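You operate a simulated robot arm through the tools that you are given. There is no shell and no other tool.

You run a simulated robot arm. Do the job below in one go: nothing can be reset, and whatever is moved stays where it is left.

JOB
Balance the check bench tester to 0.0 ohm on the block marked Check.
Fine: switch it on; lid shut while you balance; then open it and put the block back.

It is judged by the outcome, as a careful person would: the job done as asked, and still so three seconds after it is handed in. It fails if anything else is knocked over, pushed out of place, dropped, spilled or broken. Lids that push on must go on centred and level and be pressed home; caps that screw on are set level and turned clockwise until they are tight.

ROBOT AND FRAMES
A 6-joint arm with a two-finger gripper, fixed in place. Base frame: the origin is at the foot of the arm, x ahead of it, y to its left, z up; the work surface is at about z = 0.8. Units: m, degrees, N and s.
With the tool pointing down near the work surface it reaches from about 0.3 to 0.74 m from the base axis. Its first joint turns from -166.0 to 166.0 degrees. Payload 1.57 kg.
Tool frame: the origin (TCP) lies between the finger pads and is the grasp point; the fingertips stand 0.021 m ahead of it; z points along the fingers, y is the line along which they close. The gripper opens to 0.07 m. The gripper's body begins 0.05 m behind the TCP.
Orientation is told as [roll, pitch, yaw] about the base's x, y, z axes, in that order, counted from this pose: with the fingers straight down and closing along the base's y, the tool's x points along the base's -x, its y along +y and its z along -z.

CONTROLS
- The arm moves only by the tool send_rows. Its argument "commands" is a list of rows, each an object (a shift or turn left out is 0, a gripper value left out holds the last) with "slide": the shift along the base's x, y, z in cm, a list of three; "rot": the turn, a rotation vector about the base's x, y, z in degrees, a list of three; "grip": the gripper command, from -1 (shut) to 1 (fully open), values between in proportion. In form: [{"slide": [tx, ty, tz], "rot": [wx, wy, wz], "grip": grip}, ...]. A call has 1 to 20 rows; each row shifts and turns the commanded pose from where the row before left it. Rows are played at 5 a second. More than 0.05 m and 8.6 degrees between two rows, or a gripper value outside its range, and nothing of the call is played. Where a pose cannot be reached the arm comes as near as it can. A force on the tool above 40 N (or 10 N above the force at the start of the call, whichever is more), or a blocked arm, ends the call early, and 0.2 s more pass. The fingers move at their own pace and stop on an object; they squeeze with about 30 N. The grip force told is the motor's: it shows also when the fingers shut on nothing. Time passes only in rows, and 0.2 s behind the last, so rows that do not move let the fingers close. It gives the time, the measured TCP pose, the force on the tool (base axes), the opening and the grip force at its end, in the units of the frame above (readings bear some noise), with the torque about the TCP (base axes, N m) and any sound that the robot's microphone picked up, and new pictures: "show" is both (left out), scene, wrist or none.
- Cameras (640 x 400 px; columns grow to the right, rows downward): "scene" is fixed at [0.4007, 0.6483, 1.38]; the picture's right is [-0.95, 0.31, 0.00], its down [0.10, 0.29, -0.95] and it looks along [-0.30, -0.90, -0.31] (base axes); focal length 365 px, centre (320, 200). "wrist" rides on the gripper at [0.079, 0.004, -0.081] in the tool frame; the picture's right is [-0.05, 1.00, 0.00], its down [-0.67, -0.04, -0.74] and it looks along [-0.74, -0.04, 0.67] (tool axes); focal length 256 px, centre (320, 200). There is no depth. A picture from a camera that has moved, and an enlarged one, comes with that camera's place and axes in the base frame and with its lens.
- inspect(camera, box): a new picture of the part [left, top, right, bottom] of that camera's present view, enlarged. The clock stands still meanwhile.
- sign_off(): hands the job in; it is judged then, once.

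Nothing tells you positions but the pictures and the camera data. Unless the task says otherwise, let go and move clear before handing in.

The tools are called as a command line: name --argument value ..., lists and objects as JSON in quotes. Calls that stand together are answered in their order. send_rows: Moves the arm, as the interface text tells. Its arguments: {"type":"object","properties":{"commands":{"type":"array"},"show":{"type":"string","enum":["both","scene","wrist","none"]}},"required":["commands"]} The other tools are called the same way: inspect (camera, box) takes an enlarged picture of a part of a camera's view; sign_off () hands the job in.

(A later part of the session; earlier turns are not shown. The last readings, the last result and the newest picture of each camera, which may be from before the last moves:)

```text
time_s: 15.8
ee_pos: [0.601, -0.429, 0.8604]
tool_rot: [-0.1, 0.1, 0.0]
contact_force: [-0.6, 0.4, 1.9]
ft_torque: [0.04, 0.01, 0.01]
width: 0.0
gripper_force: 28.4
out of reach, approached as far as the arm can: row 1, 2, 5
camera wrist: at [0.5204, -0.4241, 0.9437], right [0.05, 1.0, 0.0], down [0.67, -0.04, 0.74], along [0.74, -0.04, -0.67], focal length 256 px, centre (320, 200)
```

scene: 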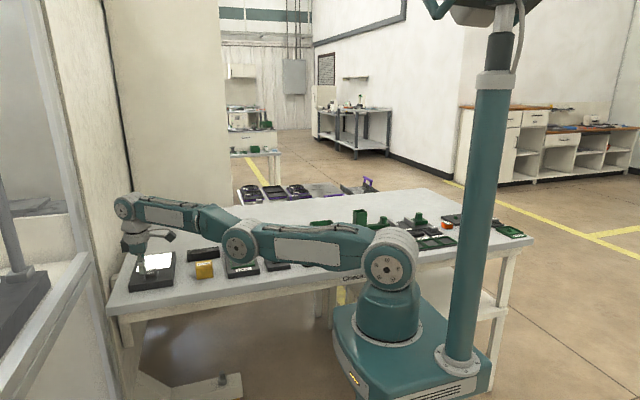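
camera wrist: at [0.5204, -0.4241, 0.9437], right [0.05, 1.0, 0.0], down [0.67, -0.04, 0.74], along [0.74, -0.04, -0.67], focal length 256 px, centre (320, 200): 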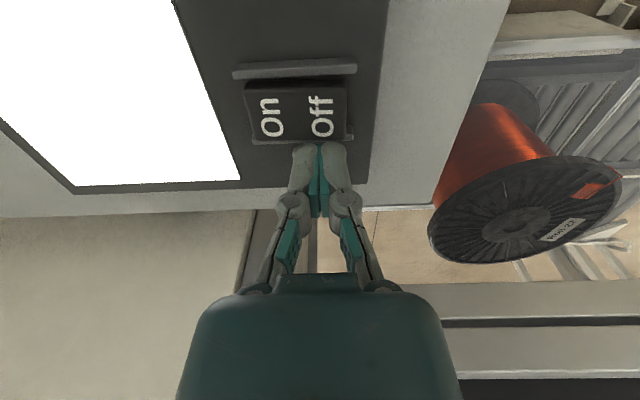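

The arm was near its reach limit and slid outward to x≈0.60, past the rocker, so the light table is still on. I'll lift, pull back to x≈0.578, y≈-0.415 and press Off again.

send_rows --commands '[{"slide": [0, 0, 1.5]}, {"slide": [-1.5, 0.5, 1.5]}, {"slide": [-1, 0.5, 0]}, {"slide": [0, 0, 0]}]' --show "wrist"

inspect --camera "wrist" --box '[240, 60, 400, 180]'

```text
time_s: 16.8
ee_pos: [0.5943, -0.434, 0.8934]
tool_rot: [-0.1, 0.2, 0.1]
contact_force: [0.4, -0.1, -0.6]
ft_torque: [0.04, 0.02, 0.01]
width: 0.0002
gripper_force: 28.4
out of reach, approached as far as the arm can: row 2, 3
camera wrist: at [0.513, -0.4294, 0.9764], right [0.05, 1.0, 0.0], down [0.67, -0.04, 0.74], along [0.74, -0.04, -0.67], focal length 256 px, centre (320, 200)
```

wrist: 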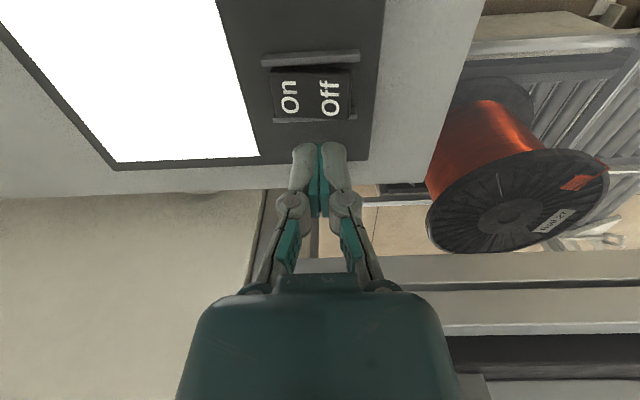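

```text
3.33 times, centred on (320, 120) of wrist
camera zoom: at [0.513, -0.4294, 0.9764], right [0.05, 1.0, 0.0], down [0.67, -0.04, 0.74], along [0.74, -0.04, -0.67], focal length 853 px, centre (320, 467)
```

zoom: 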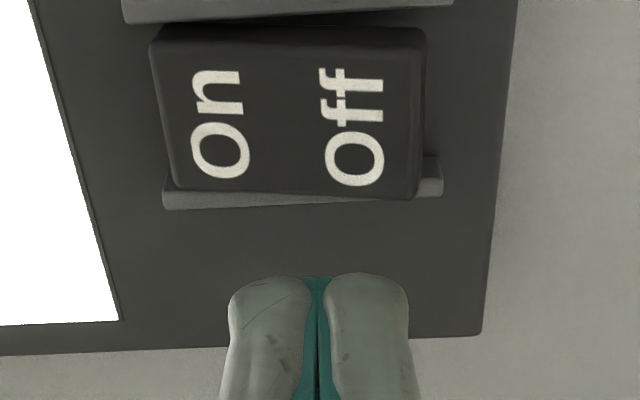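

The arm is stretched close to straight and did not follow the inward motion. I'll retract radially while rising to get away from that limit, then come back to the rocker.

send_rows --commands '[{"slide": [0, 0, 3]}, {"slide": [-2, 1.5, 3]}, {"slide": [-3, 2.2, 2]}, {"slide": [-3, 2.2, 0]}, {"slide": [0, 0, 0]}]' --show "wrist"

```text
time_s: 18.0
ee_pos: [0.5832, -0.4252, 0.9732]
tool_rot: [0.2, 0.2, 0.0]
contact_force: [0.0, 0.5, -0.7]
ft_torque: [0.0, 0.0, 0.02]
width: 0.0001
gripper_force: 28.7
out of reach, approached as far as the arm can: row 2, 3, 4
camera wrist: at [0.5033, -0.4205, 1.0565], right [0.05, 1.0, 0.0], down [0.67, -0.04, 0.74], along [0.74, -0.04, -0.67], focal length 256 px, centre (320, 200)
```

wrist: 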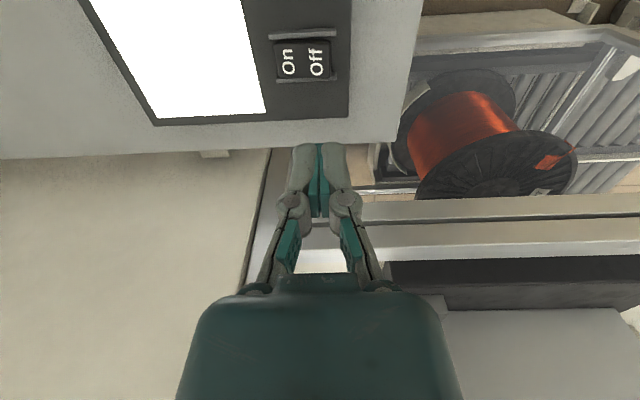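

I'm still stuck at full stretch. Moving downward with an inward part should make the elbow bend the right way, and there is room: the tips are at about z 0.95.

send_rows --commands '[{"slide": [-2.5, 1.8, -3.5]}, {"slide": [-2, 1.5, 0]}, {"slide": [-2, 1.5, 0]}]' --show "scene"

inspect --camera "scene" --box '[100, 150, 420, 350]'

```text
time_s: 18.8
ee_pos: [0.584, -0.4264, 0.9652]
tool_rot: [0.0, 0.1, 0.0]
contact_force: [-0.2, 0.5, 0.2]
ft_torque: [-0.03, 0.0, 0.02]
width: 0.0
gripper_force: 28.6
out of reach, approached as far as the arm can: row 1, 2, 3
```

scene: 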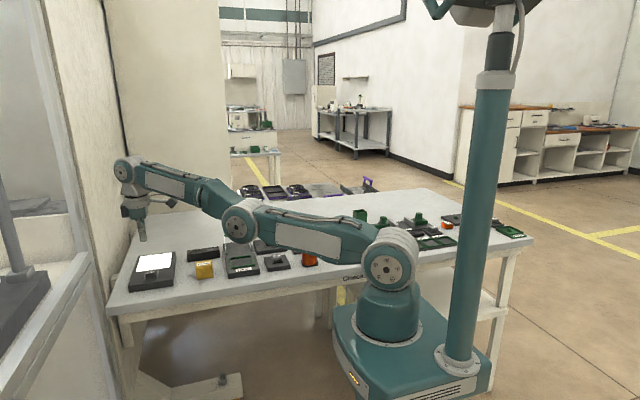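

```text
2.00 times, centred on (260, 250) of scene
camera zoom: at [0.4007, 0.6483, 1.38], right [-0.95, 0.31, 0.0], down [0.1, 0.29, -0.95], along [-0.3, -0.9, -0.31], focal length 730 px, centre (440, 100)
```

zoom: 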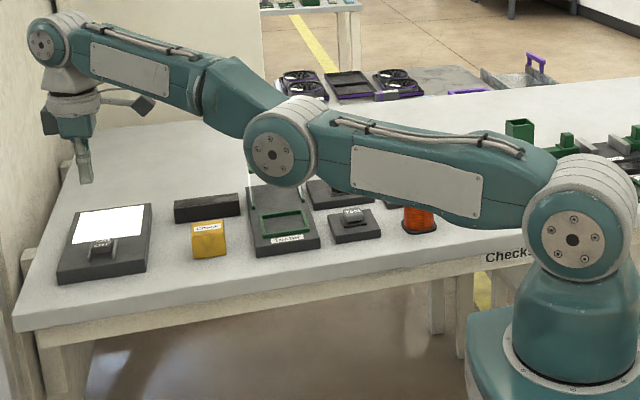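

The scene confirms the arm is straight at the elbow. I'll try a plain descent first, which should start the bend, then several inward moves.

send_rows --commands '[{"slide": [0, 0, -4.5]}, {"slide": [-0.5, 0.4, 0]}, {"slide": [-0.5, 0.4, 0]}, {"slide": [-1, 0.7, 0]}, {"slide": [-1, 0.7, 0]}, {"slide": [-2, 1.5, 0]}]' --show "none"

```text
time_s: 20.2
ee_pos: [0.5897, -0.4318, 0.9262]
tool_rot: [0.0, 0.2, 0.0]
contact_force: [-0.2, -0.1, -0.6]
ft_torque: [0.0, 0.01, -0.01]
width: 0.0001
gripper_force: 28.5
out of reach, approached as far as the arm can: row 1, 2, 3, 4, 5, 6
```

The commanded motion is stuck because the elbow is exactly straight. Tilting the fingers toward the base while the wrist stays put should let the elbow bend, since nothing is near the tips at this height.

send_rows --commands '[{"slide": [-2.6, 1.9, 0.2], "rot": [4.7, 6.5, 0]}, {"slide": [-2.6, 1.9, 0.5], "rot": [4.7, 6.5, 0]}, {"slide": [-2, 1.5, 0]}, {"slide": [-2, 1.5, 0]}]' --show "scene"

```text
time_s: 21.2
ee_pos: [0.5429, -0.3998, 0.9496]
tool_rot: [9.7, 13.4, 1.1]
contact_force: [-0.2, 0.4, -0.1]
ft_torque: [0.01, 0.0, -0.02]
width: 0.0
gripper_force: 28.8
out of reach, approached as far as the arm can: row 1, 2, 3, 4
```

scene: 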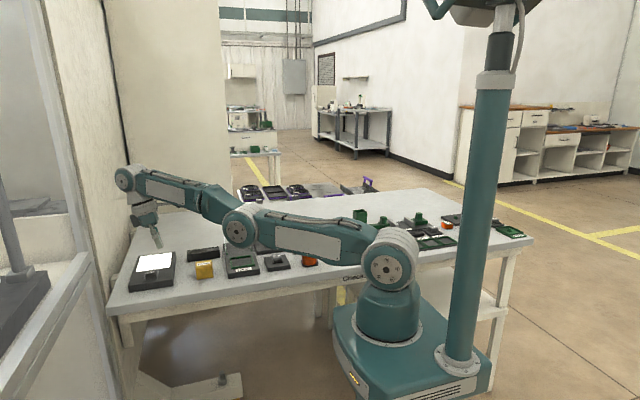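

The arm still looks straight, perhaps slightly past straight at the elbow. I'll push outward briefly to re-centre the elbow, then tilt and retract together so it folds the right way.

send_rows --commands '[{"slide": [2.4, -1.8, 0]}, {"slide": [2.4, -1.8, 0]}, {"slide": [-2.6, 1.9, -2.5], "rot": [4.7, 6.5, 0]}, {"slide": [-2.6, 1.9, -2], "rot": [4.7, 6.5, 0]}, {"slide": [-2, 1.5, 0]}]' --show "scene"

inspect --camera "scene" --box '[100, 150, 420, 350]'

```text
time_s: 22.4
ee_pos: [0.4897, -0.3615, 0.8633]
tool_rot: [20.0, 25.5, 4.6]
contact_force: [0.4, -0.4, 0.1]
ft_torque: [0.0, 0.0, -0.01]
width: 0.0
gripper_force: 28.4
out of reach, approached as far as the arm can: row 1, 2, 3
```

scene: 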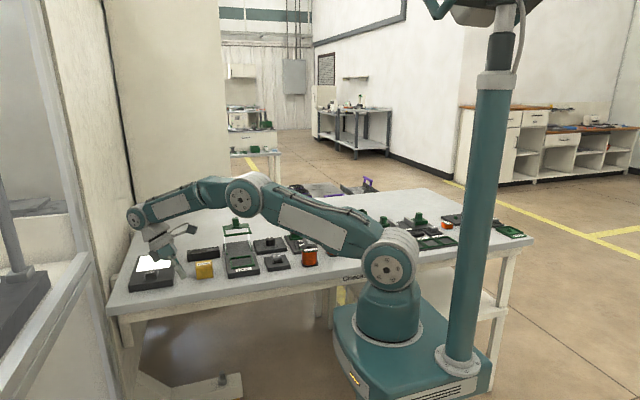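

```text
2.00 times, centred on (260, 250) of scene
camera zoom: at [0.4007, 0.6483, 1.38], right [-0.95, 0.31, 0.0], down [0.1, 0.29, -0.95], along [-0.3, -0.9, -0.31], focal length 730 px, centre (440, 100)
```

zoom: 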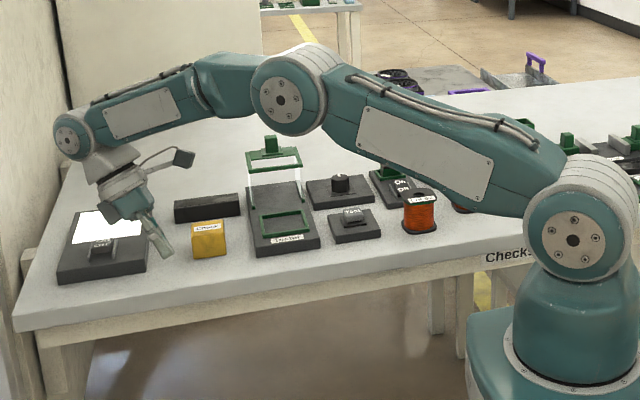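

The elbow is folded correctly again and the arm responds. I'll raise straight up, then turn the tool back to vertical.

send_rows --commands '[{"slide": [0, 0, 3]}, {"slide": [0, 0, 3], "rot": [-4.7, -6.5, 0]}, {"slide": [0, 0, 2], "rot": [-4.7, -6.5, 0]}, {"slide": [0, 0, 2], "rot": [-4.7, -6.5, 0]}, {"slide": [0, 0, 0], "rot": [-4.7, -6.5, 0]}, {"slide": [0, 0, 0]}]' --show "both"

```text
time_s: 23.8
ee_pos: [0.4906, -0.361, 0.9644]
tool_rot: [-0.1, 0.1, 0.0]
contact_force: [-1.1, 0.6, -0.1]
ft_torque: [0.01, 0.01, -0.02]
width: 0.0001
gripper_force: 28.6
camera wrist: at [0.4108, -0.3548, 1.0458], right [0.05, 1.0, 0.0], down [0.67, -0.04, 0.74], along [0.74, -0.04, -0.67], focal length 256 px, centre (320, 200)
```

scene: 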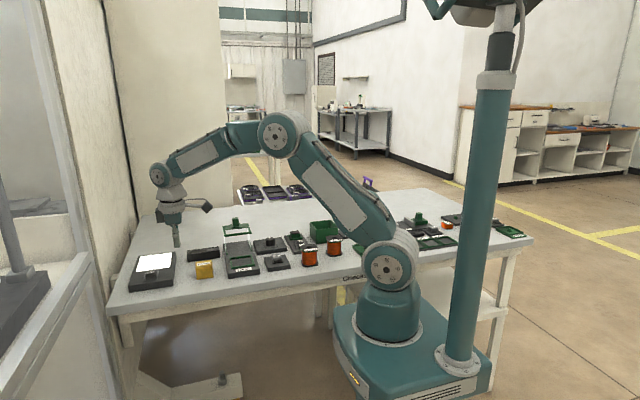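
wrist: 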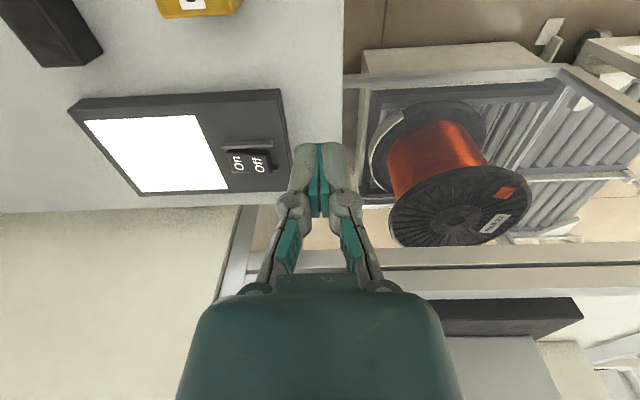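

The arm is healthy again and the tool is vertical. Now I'll go to about (0.576, -0.414), well inside reach, and press the light table's Off half.

send_rows --commands '[{"slide": [3, -1.8, -2]}, {"slide": [3, -1.8, -2]}, {"slide": [2.5, -1.7, -2]}, {"slide": [0, 0, -1.5]}, {"slide": [0, 0, 0]}]' --show "wrist"

inspect --camera "wrist" --box '[240, 60, 400, 180]'

```text
time_s: 25.0
ee_pos: [0.5733, -0.4153, 0.8916]
tool_rot: [0.0, 0.1, 0.0]
contact_force: [-0.6, 0.8, 0.2]
ft_torque: [-0.01, 0.0, 0.0]
width: 0.0001
gripper_force: 28.7
camera wrist: at [0.4944, -0.4092, 0.9742], right [0.05, 1.0, 0.0], down [0.67, -0.04, 0.74], along [0.74, -0.04, -0.67], focal length 256 px, centre (320, 200)
```

wrist: 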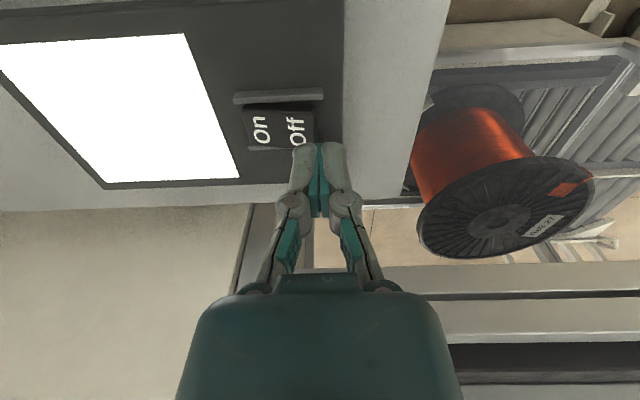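

```text
3.33 times, centred on (320, 120) of wrist
camera zoom: at [0.4944, -0.4092, 0.9742], right [0.05, 1.0, 0.0], down [0.67, -0.04, 0.74], along [0.74, -0.04, -0.67], focal length 853 px, centre (320, 467)
```

zoom: 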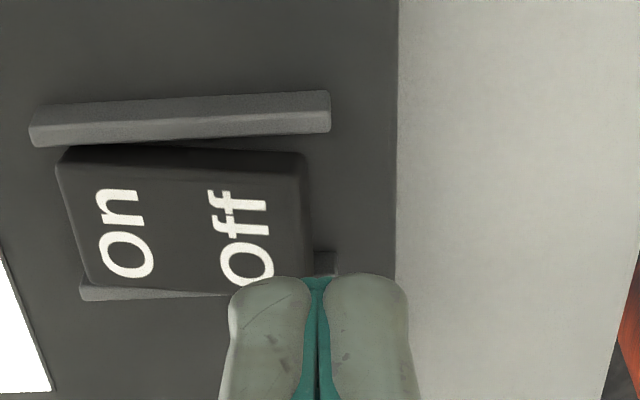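

By projection the tips will land on the Off half, a little near the front rail. I'll shift 0.5 cm in x and press.

send_rows --commands '[{"slide": [0.5, 0, -1.5]}, {"slide": [0, 0, -1]}, {"slide": [0, 0, -0.4]}, {"slide": [0, 0, -0.4]}, {"slide": [0, 0, -0.3]}]' --show "wrist"

```text
time_s: 26.2
ee_pos: [0.5784, -0.4131, 0.8566]
tool_rot: [-0.1, -0.1, 0.0]
contact_force: [-4.9, 1.0, 11.2]
ft_torque: [-0.08, 0.13, 0.0]
width: 0.0
gripper_force: 28.3
camera wrist: at [0.4998, -0.4074, 0.9389], right [0.05, 1.0, 0.0], down [0.67, -0.03, 0.74], along [0.74, -0.04, -0.67], focal length 256 px, centre (320, 200)
```

wrist: 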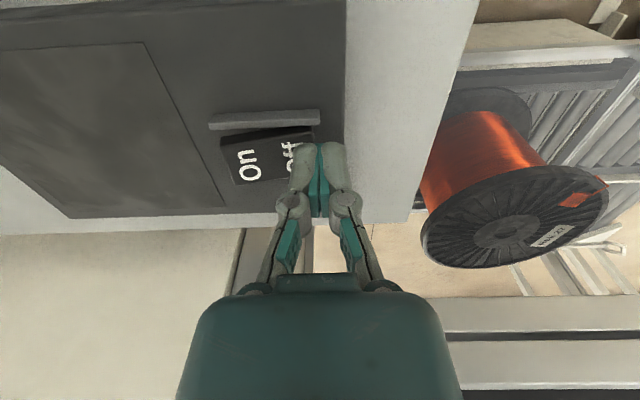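

The light table is off again, as it was. I'll lift clear and then look at the tester's hidden sides with the camera turned, since its real power switch may be elsewhere.

send_rows --commands '[{"slide": [0, 0, 2]}, {"slide": [-1, 1, 4]}, {"slide": [-3, 1, 3]}, {"slide": [-4, 0, 3]}, {"slide": [-4, 0, 2]}, {"slide": [-4, 0, 0]}, {"slide": [0, 0, 0]}]' --show "scene"

inspect --camera "scene" --box '[120, 205, 320, 300]'

```text
time_s: 27.8
ee_pos: [0.4204, -0.3941, 0.992]
tool_rot: [0.1, 0.1, 0.0]
contact_force: [-0.1, -0.7, -0.2]
ft_torque: [-0.02, 0.0, 0.05]
width: 0.0
gripper_force: 28.8
```

scene: 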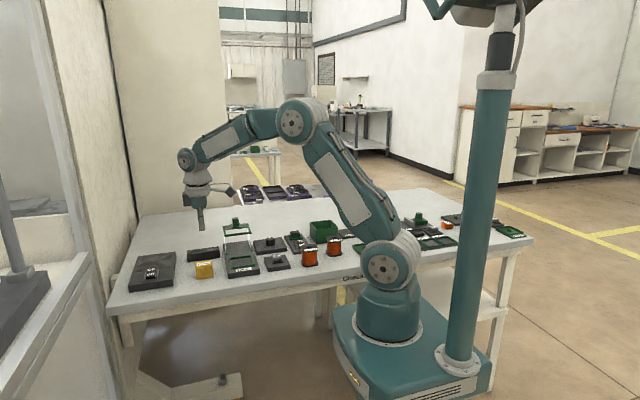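

```text
3.20 times, centred on (220, 252) of scene
camera zoom: at [0.4007, 0.6483, 1.38], right [-0.95, 0.31, 0.0], down [0.1, 0.29, -0.95], along [-0.3, -0.9, -0.31], focal length 1168 px, centre (640, 32)
```

zoom: 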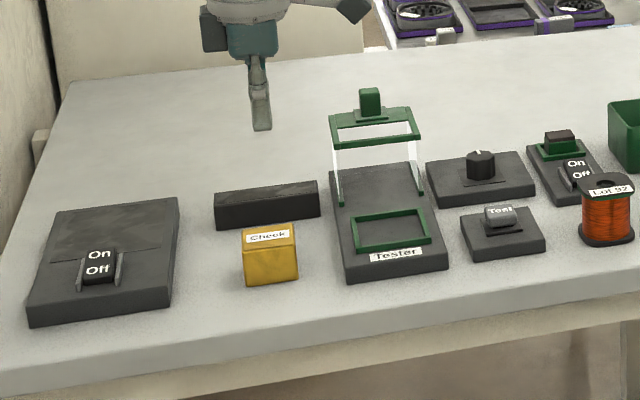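

The panel is back to off and everything is in place. I'll look closely at the unit near (0.086, -0.566), approaching at a safe height.

send_rows --commands '[{"slide": [-4, -1, 2]}, {"slide": [-4, -2, 2]}, {"slide": [-4, -2, 1]}, {"slide": [-4, -2, 0]}, {"slide": [-4, -2, 0]}, {"slide": [-4, -2, 0]}, {"slide": [-4, -2, 0]}, {"slide": [0, -1, 0]}, {"slide": [0, 0, 0]}]' --show "wrist"

inspect --camera "wrist" --box '[200, 0, 440, 150]'

```text
time_s: 29.8
ee_pos: [0.138, -0.5332, 1.0417]
tool_rot: [0.0, 0.0, 0.0]
contact_force: [-0.9, -0.2, -0.4]
ft_torque: [0.01, -0.02, -0.02]
width: 0.0002
gripper_force: 28.5
camera wrist: at [0.0584, -0.5286, 1.1232], right [0.05, 1.0, 0.0], down [0.67, -0.04, 0.74], along [0.74, -0.04, -0.67], focal length 256 px, centre (320, 200)
```

wrist: 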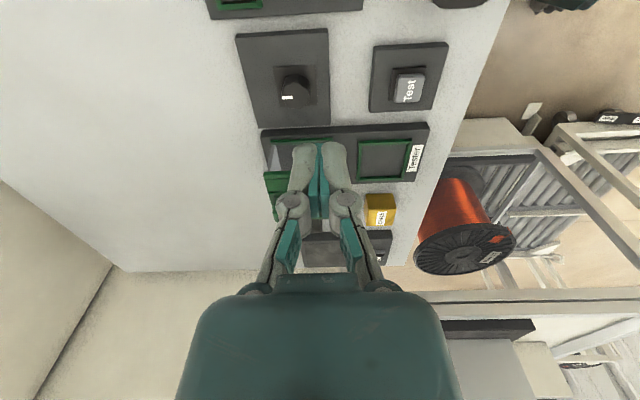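

```text
2.67 times, centred on (320, 75) of wrist
camera zoom: at [0.0584, -0.5286, 1.1232], right [0.05, 1.0, 0.0], down [0.67, -0.04, 0.74], along [0.74, -0.04, -0.67], focal length 683 px, centre (320, 533)
```

zoom: 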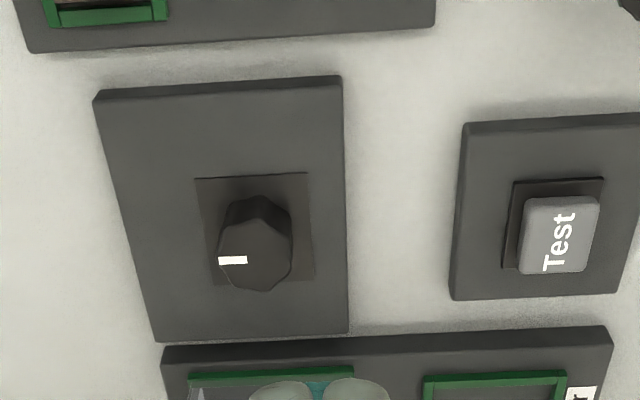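

The knob has no scale and the Test button is momentary, so the only other on/off control is the rocker at about (0.086, -0.533). I'll go above it, check it, and press On while watching the display.

send_rows --commands '[{"slide": [-3, 0, 0]}, {"slide": [-2.2, -0.5, -3]}, {"slide": [0, 0, -4]}, {"slide": [0, 0, -4]}, {"slide": [0, 0, -2]}, {"slide": [0, 0, 0]}]' --show "both"

inspect --camera "wrist" --box '[220, 50, 420, 180]'

inspect --camera "scene" --box '[260, 205, 340, 265]'

```text
time_s: 31.2
ee_pos: [0.0857, -0.5378, 0.912]
tool_rot: [-0.1, 0.0, 0.0]
contact_force: [-1.1, -0.3, 0.0]
ft_torque: [0.02, -0.02, 0.03]
width: 0.0001
gripper_force: 28.4
camera wrist: at [0.0056, -0.5328, 0.9949], right [0.05, 1.0, 0.0], down [0.67, -0.04, 0.74], along [0.74, -0.04, -0.67], focal length 256 px, centre (320, 200)
```

scene: 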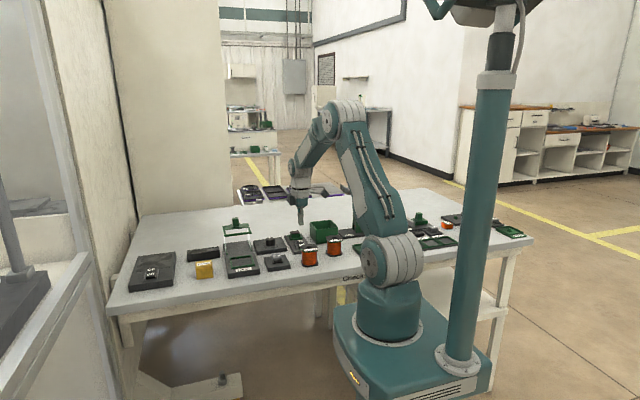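
wrist: 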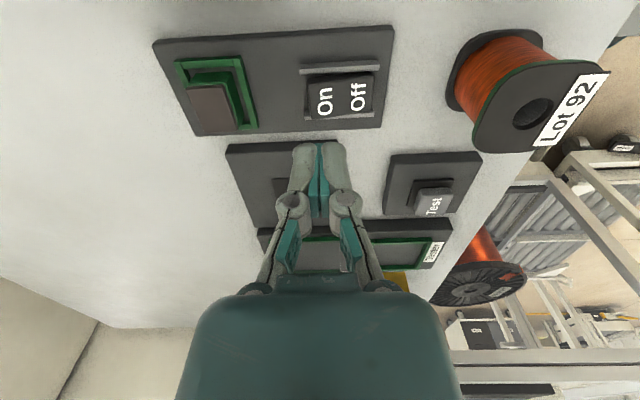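

```text
3.08 times, centred on (320, 115) of wrist
camera zoom: at [0.0056, -0.5328, 0.9949], right [0.05, 1.0, 0.0], down [0.67, -0.04, 0.74], along [0.74, -0.04, -0.67], focal length 788 px, centre (320, 462)
```

zoom: 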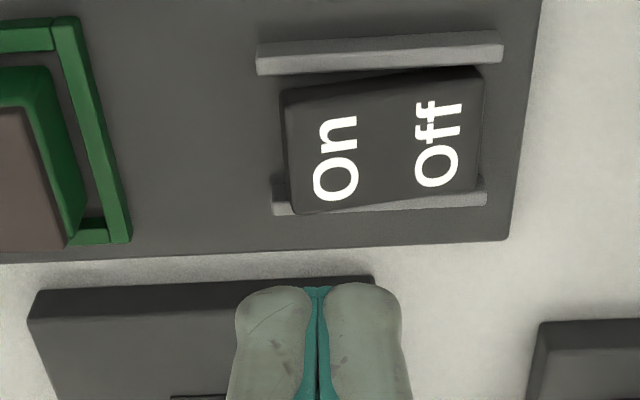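

```text
6.67 times, centred on (300, 235) of scene
camera zoom: at [0.4007, 0.6483, 1.38], right [-0.95, 0.31, 0.0], down [0.1, 0.29, -0.95], along [-0.3, -0.9, -0.31], focal length 2433 px, centre (453, -33)
```

zoom: 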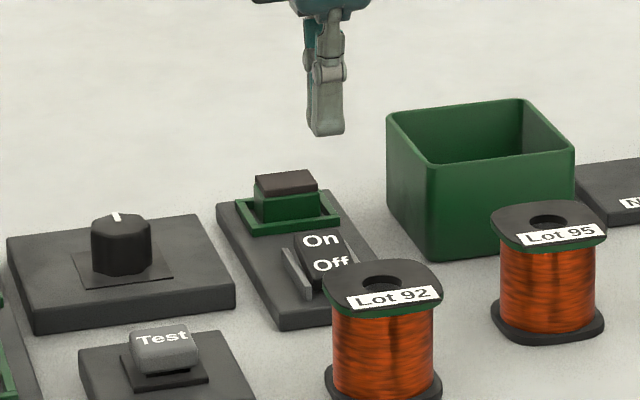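

The tips would land near the outer end of the On half, so I'll shift 0.4 cm and press down gently.

send_rows --commands '[{"slide": [0, 0.4, -2]}, {"slide": [0, 0, -2]}, {"slide": [0, 0, -0.6]}, {"slide": [0, 0, -0.4]}, {"slide": [0, 0, -0.4]}, {"slide": [0, 0, -0.3]}]' --show "both"

inspect --camera "scene" --box '[170, 205, 350, 290]'

```text
time_s: 32.6
ee_pos: [0.0882, -0.5359, 0.8561]
tool_rot: [-0.1, -0.1, 0.0]
contact_force: [0.3, 0.2, 0.2]
ft_torque: [0.01, -0.01, 0.0]
width: 0.0
gripper_force: 28.8
camera wrist: at [0.0087, -0.5299, 0.9383], right [0.05, 1.0, 0.0], down [0.67, -0.04, 0.74], along [0.74, -0.04, -0.67], focal length 256 px, centre (320, 200)
```

scene: 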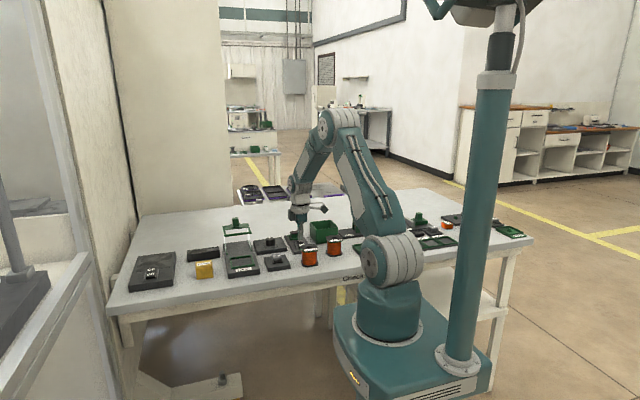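
wrist: 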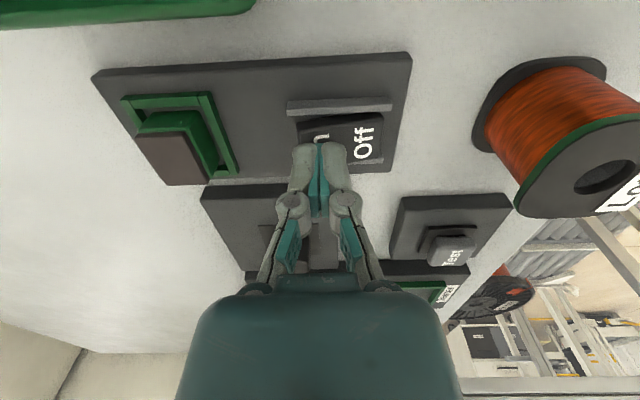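

```text
3.56 times, centred on (260, 248) of scene
camera zoom: at [0.4007, 0.6483, 1.38], right [-0.95, 0.31, 0.0], down [0.1, 0.29, -0.95], along [-0.3, -0.9, -0.31], focal length 1298 px, centre (533, 31)
```

zoom: 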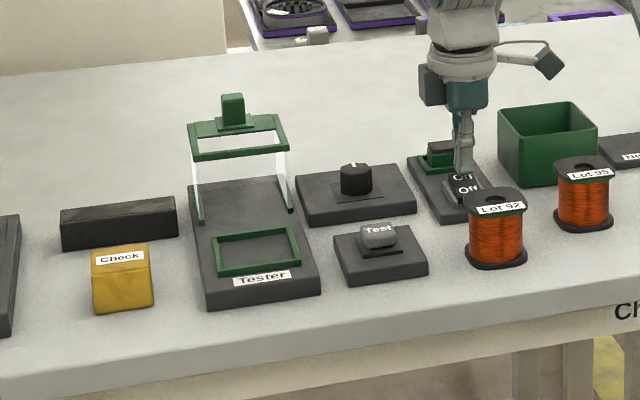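

No contact yet, so this rocker sits a little lower. I'll keep pressing down in small steps.

send_rows --commands '[{"slide": [0, 0, -0.3]}, {"slide": [0, 0, -0.3]}, {"slide": [0, 0, -0.3]}, {"slide": [0, 0, -0.3]}]' --show "both"

inspect --camera "scene" --box '[170, 205, 350, 290]'

```text
time_s: 33.6
ee_pos: [0.0861, -0.5354, 0.8478]
tool_rot: [-0.4, 0.1, -0.2]
contact_force: [-5.8, -4.4, 29.3]
ft_torque: [0.15, 0.12, 0.09]
width: 0.0
gripper_force: 28.5
camera wrist: at [0.0082, -0.5299, 0.9296], right [0.05, 1.0, -0.01], down [0.67, -0.03, 0.75], along [0.74, -0.05, -0.67], focal length 256 px, centre (320, 200)
```

scene: 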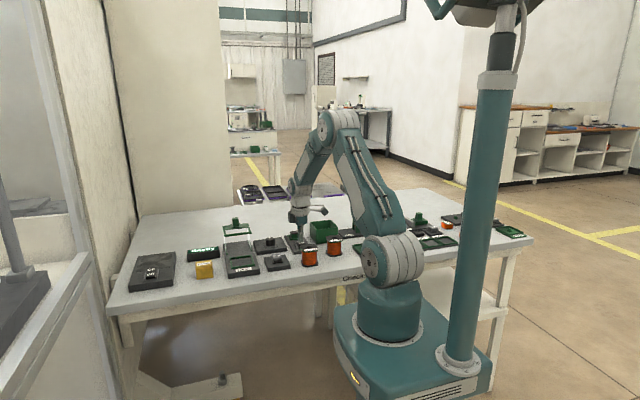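
wrist: 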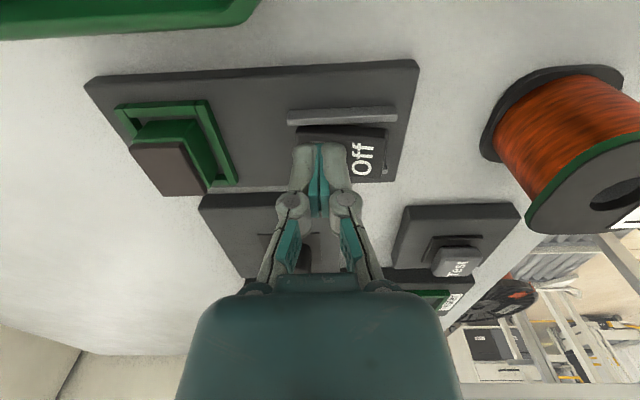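

```text
3.56 times, centred on (260, 248) of scene
camera zoom: at [0.4007, 0.6483, 1.38], right [-0.95, 0.31, 0.0], down [0.1, 0.29, -0.95], along [-0.3, -0.9, -0.31], focal length 1298 px, centre (533, 31)
```

zoom: 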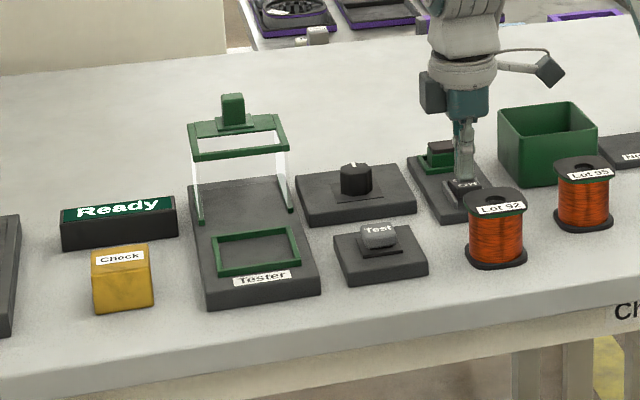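

The display now reads "Ready", so this rocker is the tester's power switch. Next I'll lift off, open the gripper and go over the Check block at about (0.429, -0.4375).

send_rows --commands '[{"slide": [0, 0, 2]}, {"slide": [0, 0, 4]}, {"slide": [0, 0, 4]}, {"slide": [0, 0, 4]}, {"slide": [3, 1, 2]}, {"slide": [4, 1, 0]}, {"slide": [4, 1, 0]}, {"slide": [4, 1, 0]}, {"slide": [4, 1, 0]}, {"slide": [4, 1, 0]}, {"slide": [4, 1, 0], "grip": 1}, {"slide": [3, 1, 0]}, {"slide": [0, 0.8, 0]}, {"slide": [0, 0, 0]}]' --show "both"

inspect --camera "wrist" --box '[120, 0, 480, 225]'

inspect --camera "scene" --box '[170, 205, 350, 290]'

```text
time_s: 36.6
ee_pos: [0.3887, -0.4437, 1.0052]
tool_rot: [0.1, 0.2, 0.0]
contact_force: [-0.1, 0.4, -0.2]
ft_torque: [-0.01, -0.01, -0.02]
width: 0.07
gripper_force: 0.1
camera wrist: at [0.3082, -0.4385, 1.0866], right [0.05, 1.0, 0.0], down [0.67, -0.04, 0.74], along [0.74, -0.04, -0.67], focal length 256 px, centre (320, 200)
```

scene: 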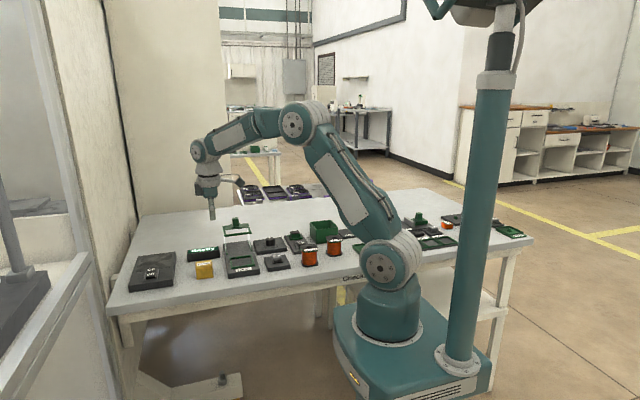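
wrist: 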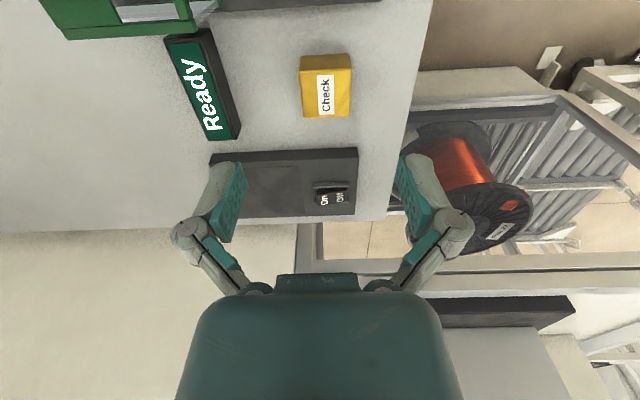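

```text
1.78 times, centred on (300, 112) of wrist
camera zoom: at [0.3082, -0.4385, 1.0866], right [0.05, 1.0, 0.0], down [0.67, -0.04, 0.74], along [0.74, -0.04, -0.67], focal length 455 px, centre (356, 356)
```

zoom: 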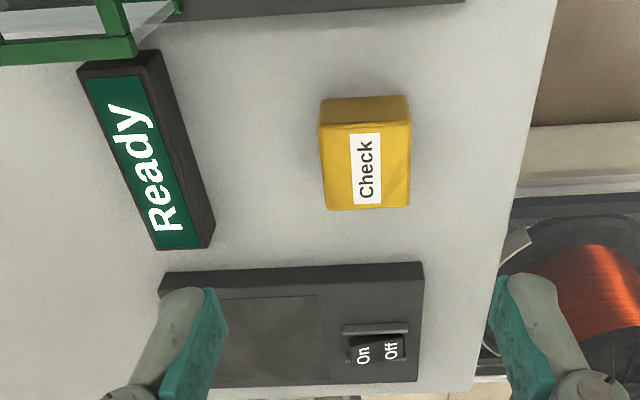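

```text
3.56 times, centred on (260, 248) of scene
camera zoom: at [0.4007, 0.6483, 1.38], right [-0.95, 0.31, 0.0], down [0.1, 0.29, -0.95], along [-0.3, -0.9, -0.31], focal length 1298 px, centre (533, 31)
```

zoom: 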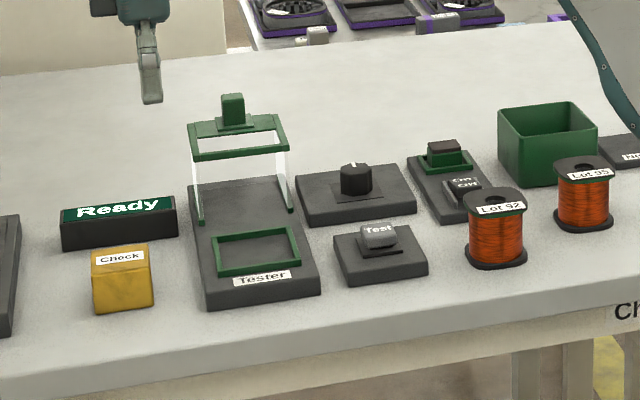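

The display shows "Ready" clearly, and the Check block measures about 4.8 × 4.9 × 4 cm, centred at (0.428, -0.438). I'll descend around it with open fingers and check before gripping.

send_rows --commands '[{"slide": [3.9, 0.5, -2], "grip": 1}, {"slide": [0, 0, -4]}, {"slide": [0, 0, -4]}, {"slide": [0, 0, -1]}, {"slide": [0, 0, 0]}]' --show "both"

inspect --camera "wrist" --box '[200, 40, 440, 190]'

inspect --camera "scene" --box '[160, 220, 260, 290]'

```text
time_s: 37.8
ee_pos: [0.426, -0.4411, 0.8962]
tool_rot: [0.1, 0.1, 0.0]
contact_force: [0.0, 0.2, -0.3]
ft_torque: [0.0, -0.03, -0.02]
width: 0.0701
gripper_force: 0.1
camera wrist: at [0.3465, -0.4362, 0.9781], right [0.05, 1.0, 0.0], down [0.67, -0.04, 0.74], along [0.74, -0.04, -0.67], focal length 256 px, centre (320, 200)
```

scene: 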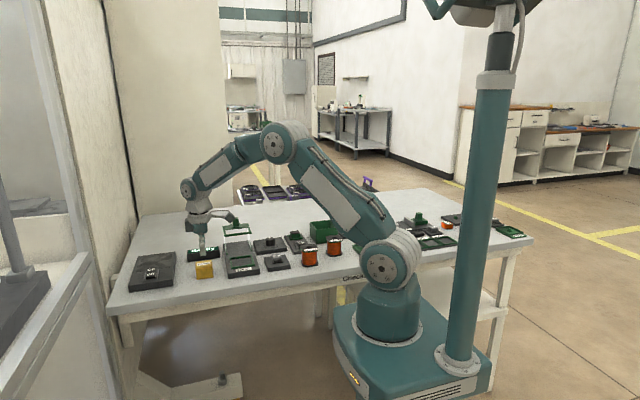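
wrist: 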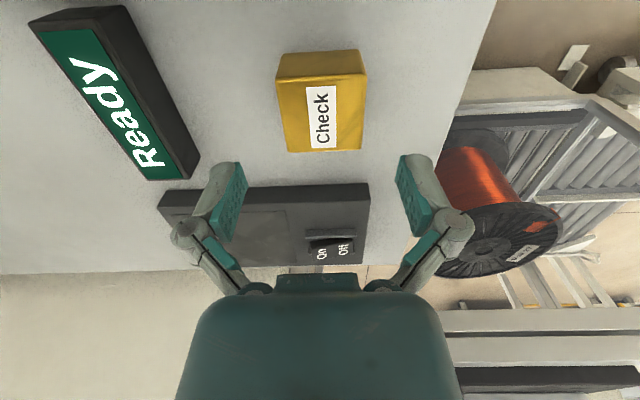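

```text
2.67 times, centred on (320, 115) of wrist
camera zoom: at [0.3465, -0.4362, 0.9781], right [0.05, 1.0, 0.0], down [0.67, -0.04, 0.74], along [0.74, -0.04, -0.67], focal length 683 px, centre (320, 427)
```

zoom: 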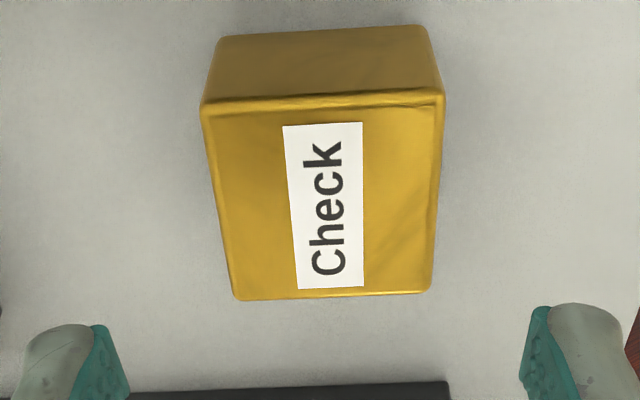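

```text
5.71 times, centred on (210, 255) of scene
camera zoom: at [0.4007, 0.6483, 1.38], right [-0.95, 0.31, 0.0], down [0.1, 0.29, -0.95], along [-0.3, -0.9, -0.31], focal length 2086 px, centre (949, -114)
```

zoom: 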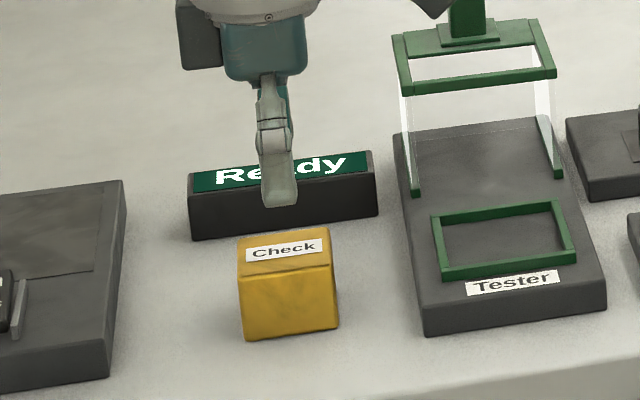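

Refined block centre is (0.4285, -0.439), top at z≈0.8375. I'll descend to grip its upper part and close.

send_rows --commands '[{"slide": [0.25, 0.2, -2], "grip": 1}, {"slide": [0, 0, -2]}, {"slide": [0, 0, -1.8]}, {"slide": [0, 0, 0]}, {"slide": [0, 0, 0], "grip": -1}, {"slide": [0, 0, 0]}, {"slide": [0, 0, 0]}]' --show "both"

inspect --camera "scene" --box '[160, 220, 260, 290]'

```text
time_s: 39.4
ee_pos: [0.4295, -0.4409, 0.8363]
tool_rot: [-0.1, 0.0, 0.1]
contact_force: [-0.4, -2.1, 15.0]
ft_torque: [0.11, 0.13, 0.0]
width: 0.0495
gripper_force: 30.1
camera wrist: at [0.3506, -0.4344, 0.919], right [0.05, 1.0, 0.0], down [0.67, -0.03, 0.75], along [0.74, -0.04, -0.67], focal length 256 px, centre (320, 200)
```

scene: 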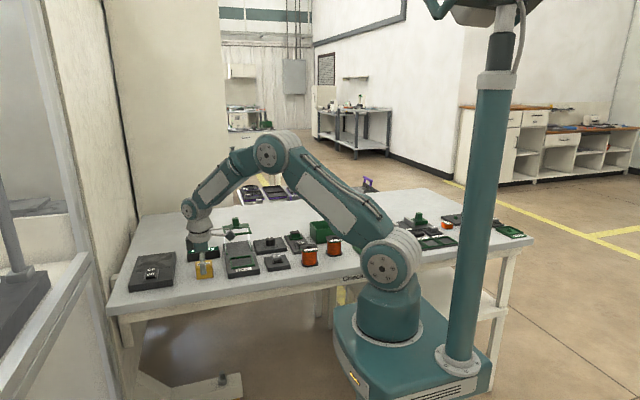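
wrist: 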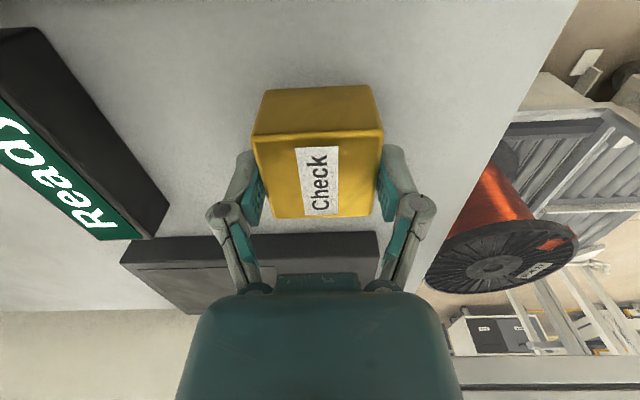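

```text
5.71 times, centred on (210, 255) of scene
camera zoom: at [0.4007, 0.6483, 1.38], right [-0.95, 0.31, 0.0], down [0.1, 0.29, -0.95], along [-0.3, -0.9, -0.31], focal length 2086 px, centre (949, -114)
```

zoom: 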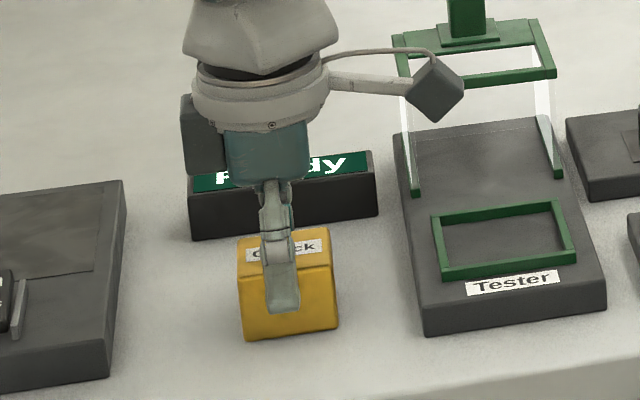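

The block is gripped, width 0.0495. I'll lift it straight up, then move toward the nest and measure the nest from above before lowering.

send_rows --commands '[{"slide": [0, 0, 1]}, {"slide": [0, 0, 3]}, {"slide": [0, 0, 4]}, {"slide": [0, 0, 4]}, {"slide": [0, 0, 4]}, {"slide": [-4, 0, 0]}, {"slide": [-4, 0, 0]}, {"slide": [-4, 0, 0]}, {"slide": [0, 0, 0]}]' --show "both"

inspect --camera "wrist" --box '[180, 0, 460, 175]'

inspect --camera "scene" --box '[190, 200, 290, 280]'

```text
time_s: 41.4
ee_pos: [0.3098, -0.4381, 0.9946]
tool_rot: [0.0, 0.1, 0.0]
contact_force: [-0.4, -0.1, -2.9]
ft_torque: [0.0, 0.0, 0.01]
width: 0.0498
gripper_force: 29.9
camera wrist: at [0.2305, -0.4339, 1.0785], right [0.05, 1.0, 0.0], down [0.67, -0.04, 0.74], along [0.74, -0.04, -0.67], focal length 256 px, centre (320, 200)
```

scene: 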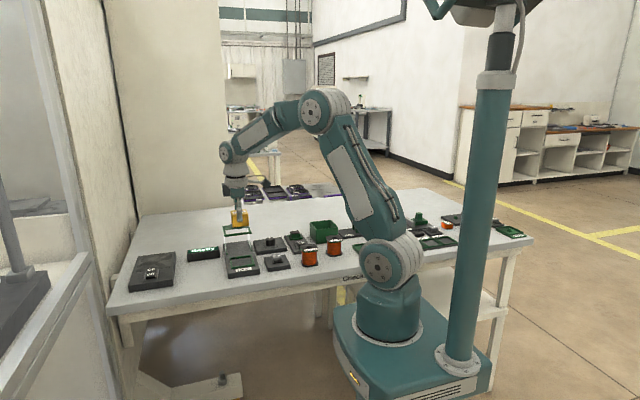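
wrist: 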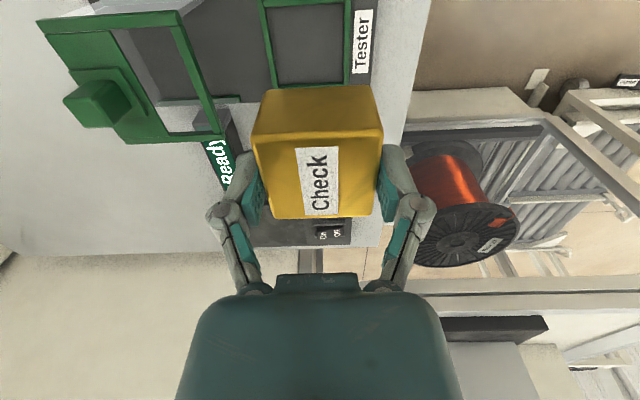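

```text
2.29 times, centred on (320, 88) of wrist
camera zoom: at [0.2305, -0.4339, 1.0785], right [0.05, 1.0, 0.0], down [0.67, -0.04, 0.74], along [0.74, -0.04, -0.67], focal length 585 px, centre (320, 457)
```

zoom: 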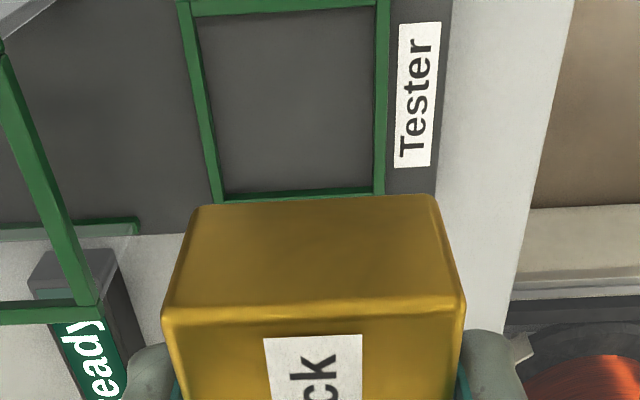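

```text
5.00 times, centred on (240, 240) of scene
camera zoom: at [0.4007, 0.6483, 1.38], right [-0.95, 0.31, 0.0], down [0.1, 0.29, -0.95], along [-0.3, -0.9, -0.31], focal length 1825 px, centre (720, 0)
```

zoom: 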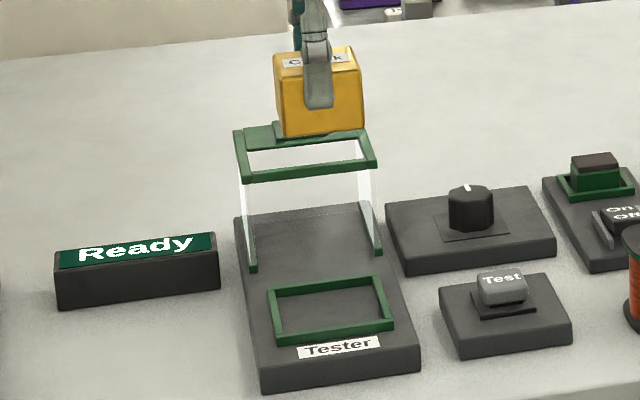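

The nest's inner opening is about x 0.277–0.339 and y -0.481 to -0.417, so its centre is near (0.308, -0.449). I'll centre the block over it, come down to just above and check.

send_rows --commands '[{"slide": [-0.2, -1.1, -2]}, {"slide": [0, 0, -4]}, {"slide": [0, 0, -3]}, {"slide": [0, 0, -1.5]}, {"slide": [0, 0, 0]}]' --show "both"

inspect --camera "wrist" --box '[200, 20, 440, 170]'

inspect --camera "scene" --box '[190, 200, 290, 280]'

```text
time_s: 42.6
ee_pos: [0.3065, -0.4512, 0.892]
tool_rot: [0.0, 0.1, -0.1]
contact_force: [0.1, 0.7, -3.7]
ft_torque: [-0.01, -0.03, 0.01]
width: 0.0495
gripper_force: 30.5
camera wrist: at [0.227, -0.4464, 0.9745], right [0.05, 1.0, 0.0], down [0.67, -0.04, 0.74], along [0.74, -0.04, -0.67], focal length 256 px, centre (320, 200)
```

scene: 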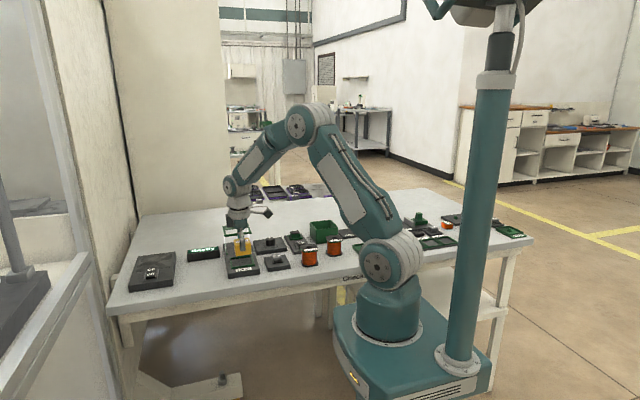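
wrist: 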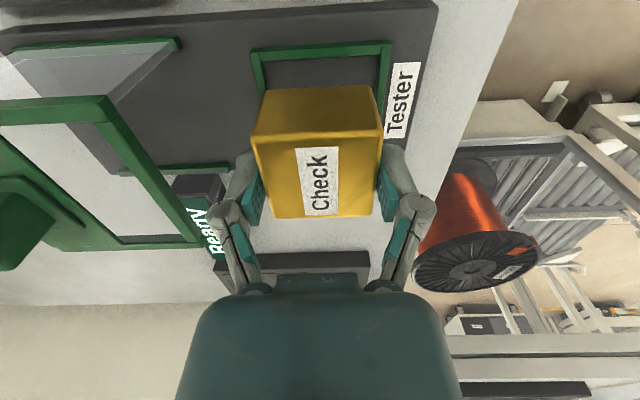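

```text
2.67 times, centred on (320, 95) of wrist
camera zoom: at [0.227, -0.4464, 0.9745], right [0.05, 1.0, 0.0], down [0.67, -0.04, 0.74], along [0.74, -0.04, -0.67], focal length 683 px, centre (320, 480)
```

zoom: 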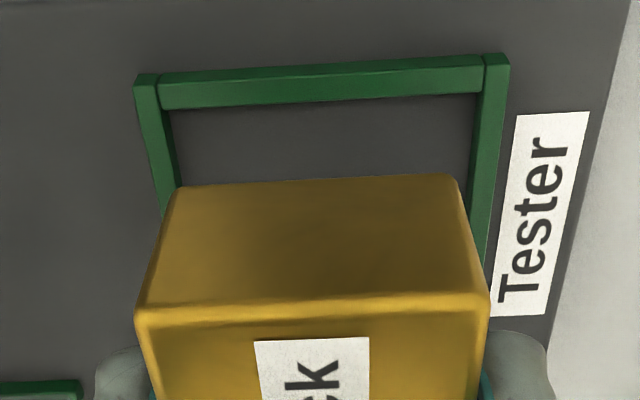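

```text
5.00 times, centred on (240, 240) of scene
camera zoom: at [0.4007, 0.6483, 1.38], right [-0.95, 0.31, 0.0], down [0.1, 0.29, -0.95], along [-0.3, -0.9, -0.31], focal length 1825 px, centre (720, 0)
```

zoom: 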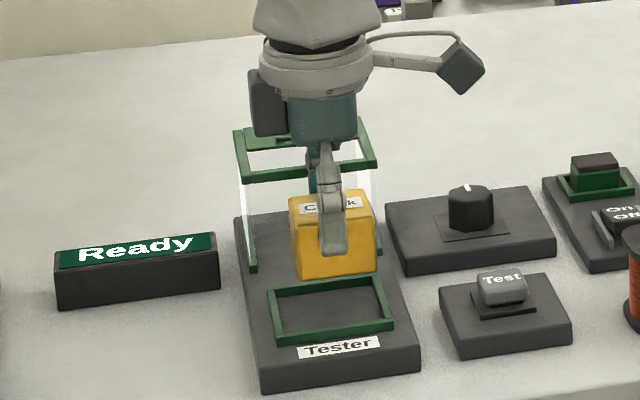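

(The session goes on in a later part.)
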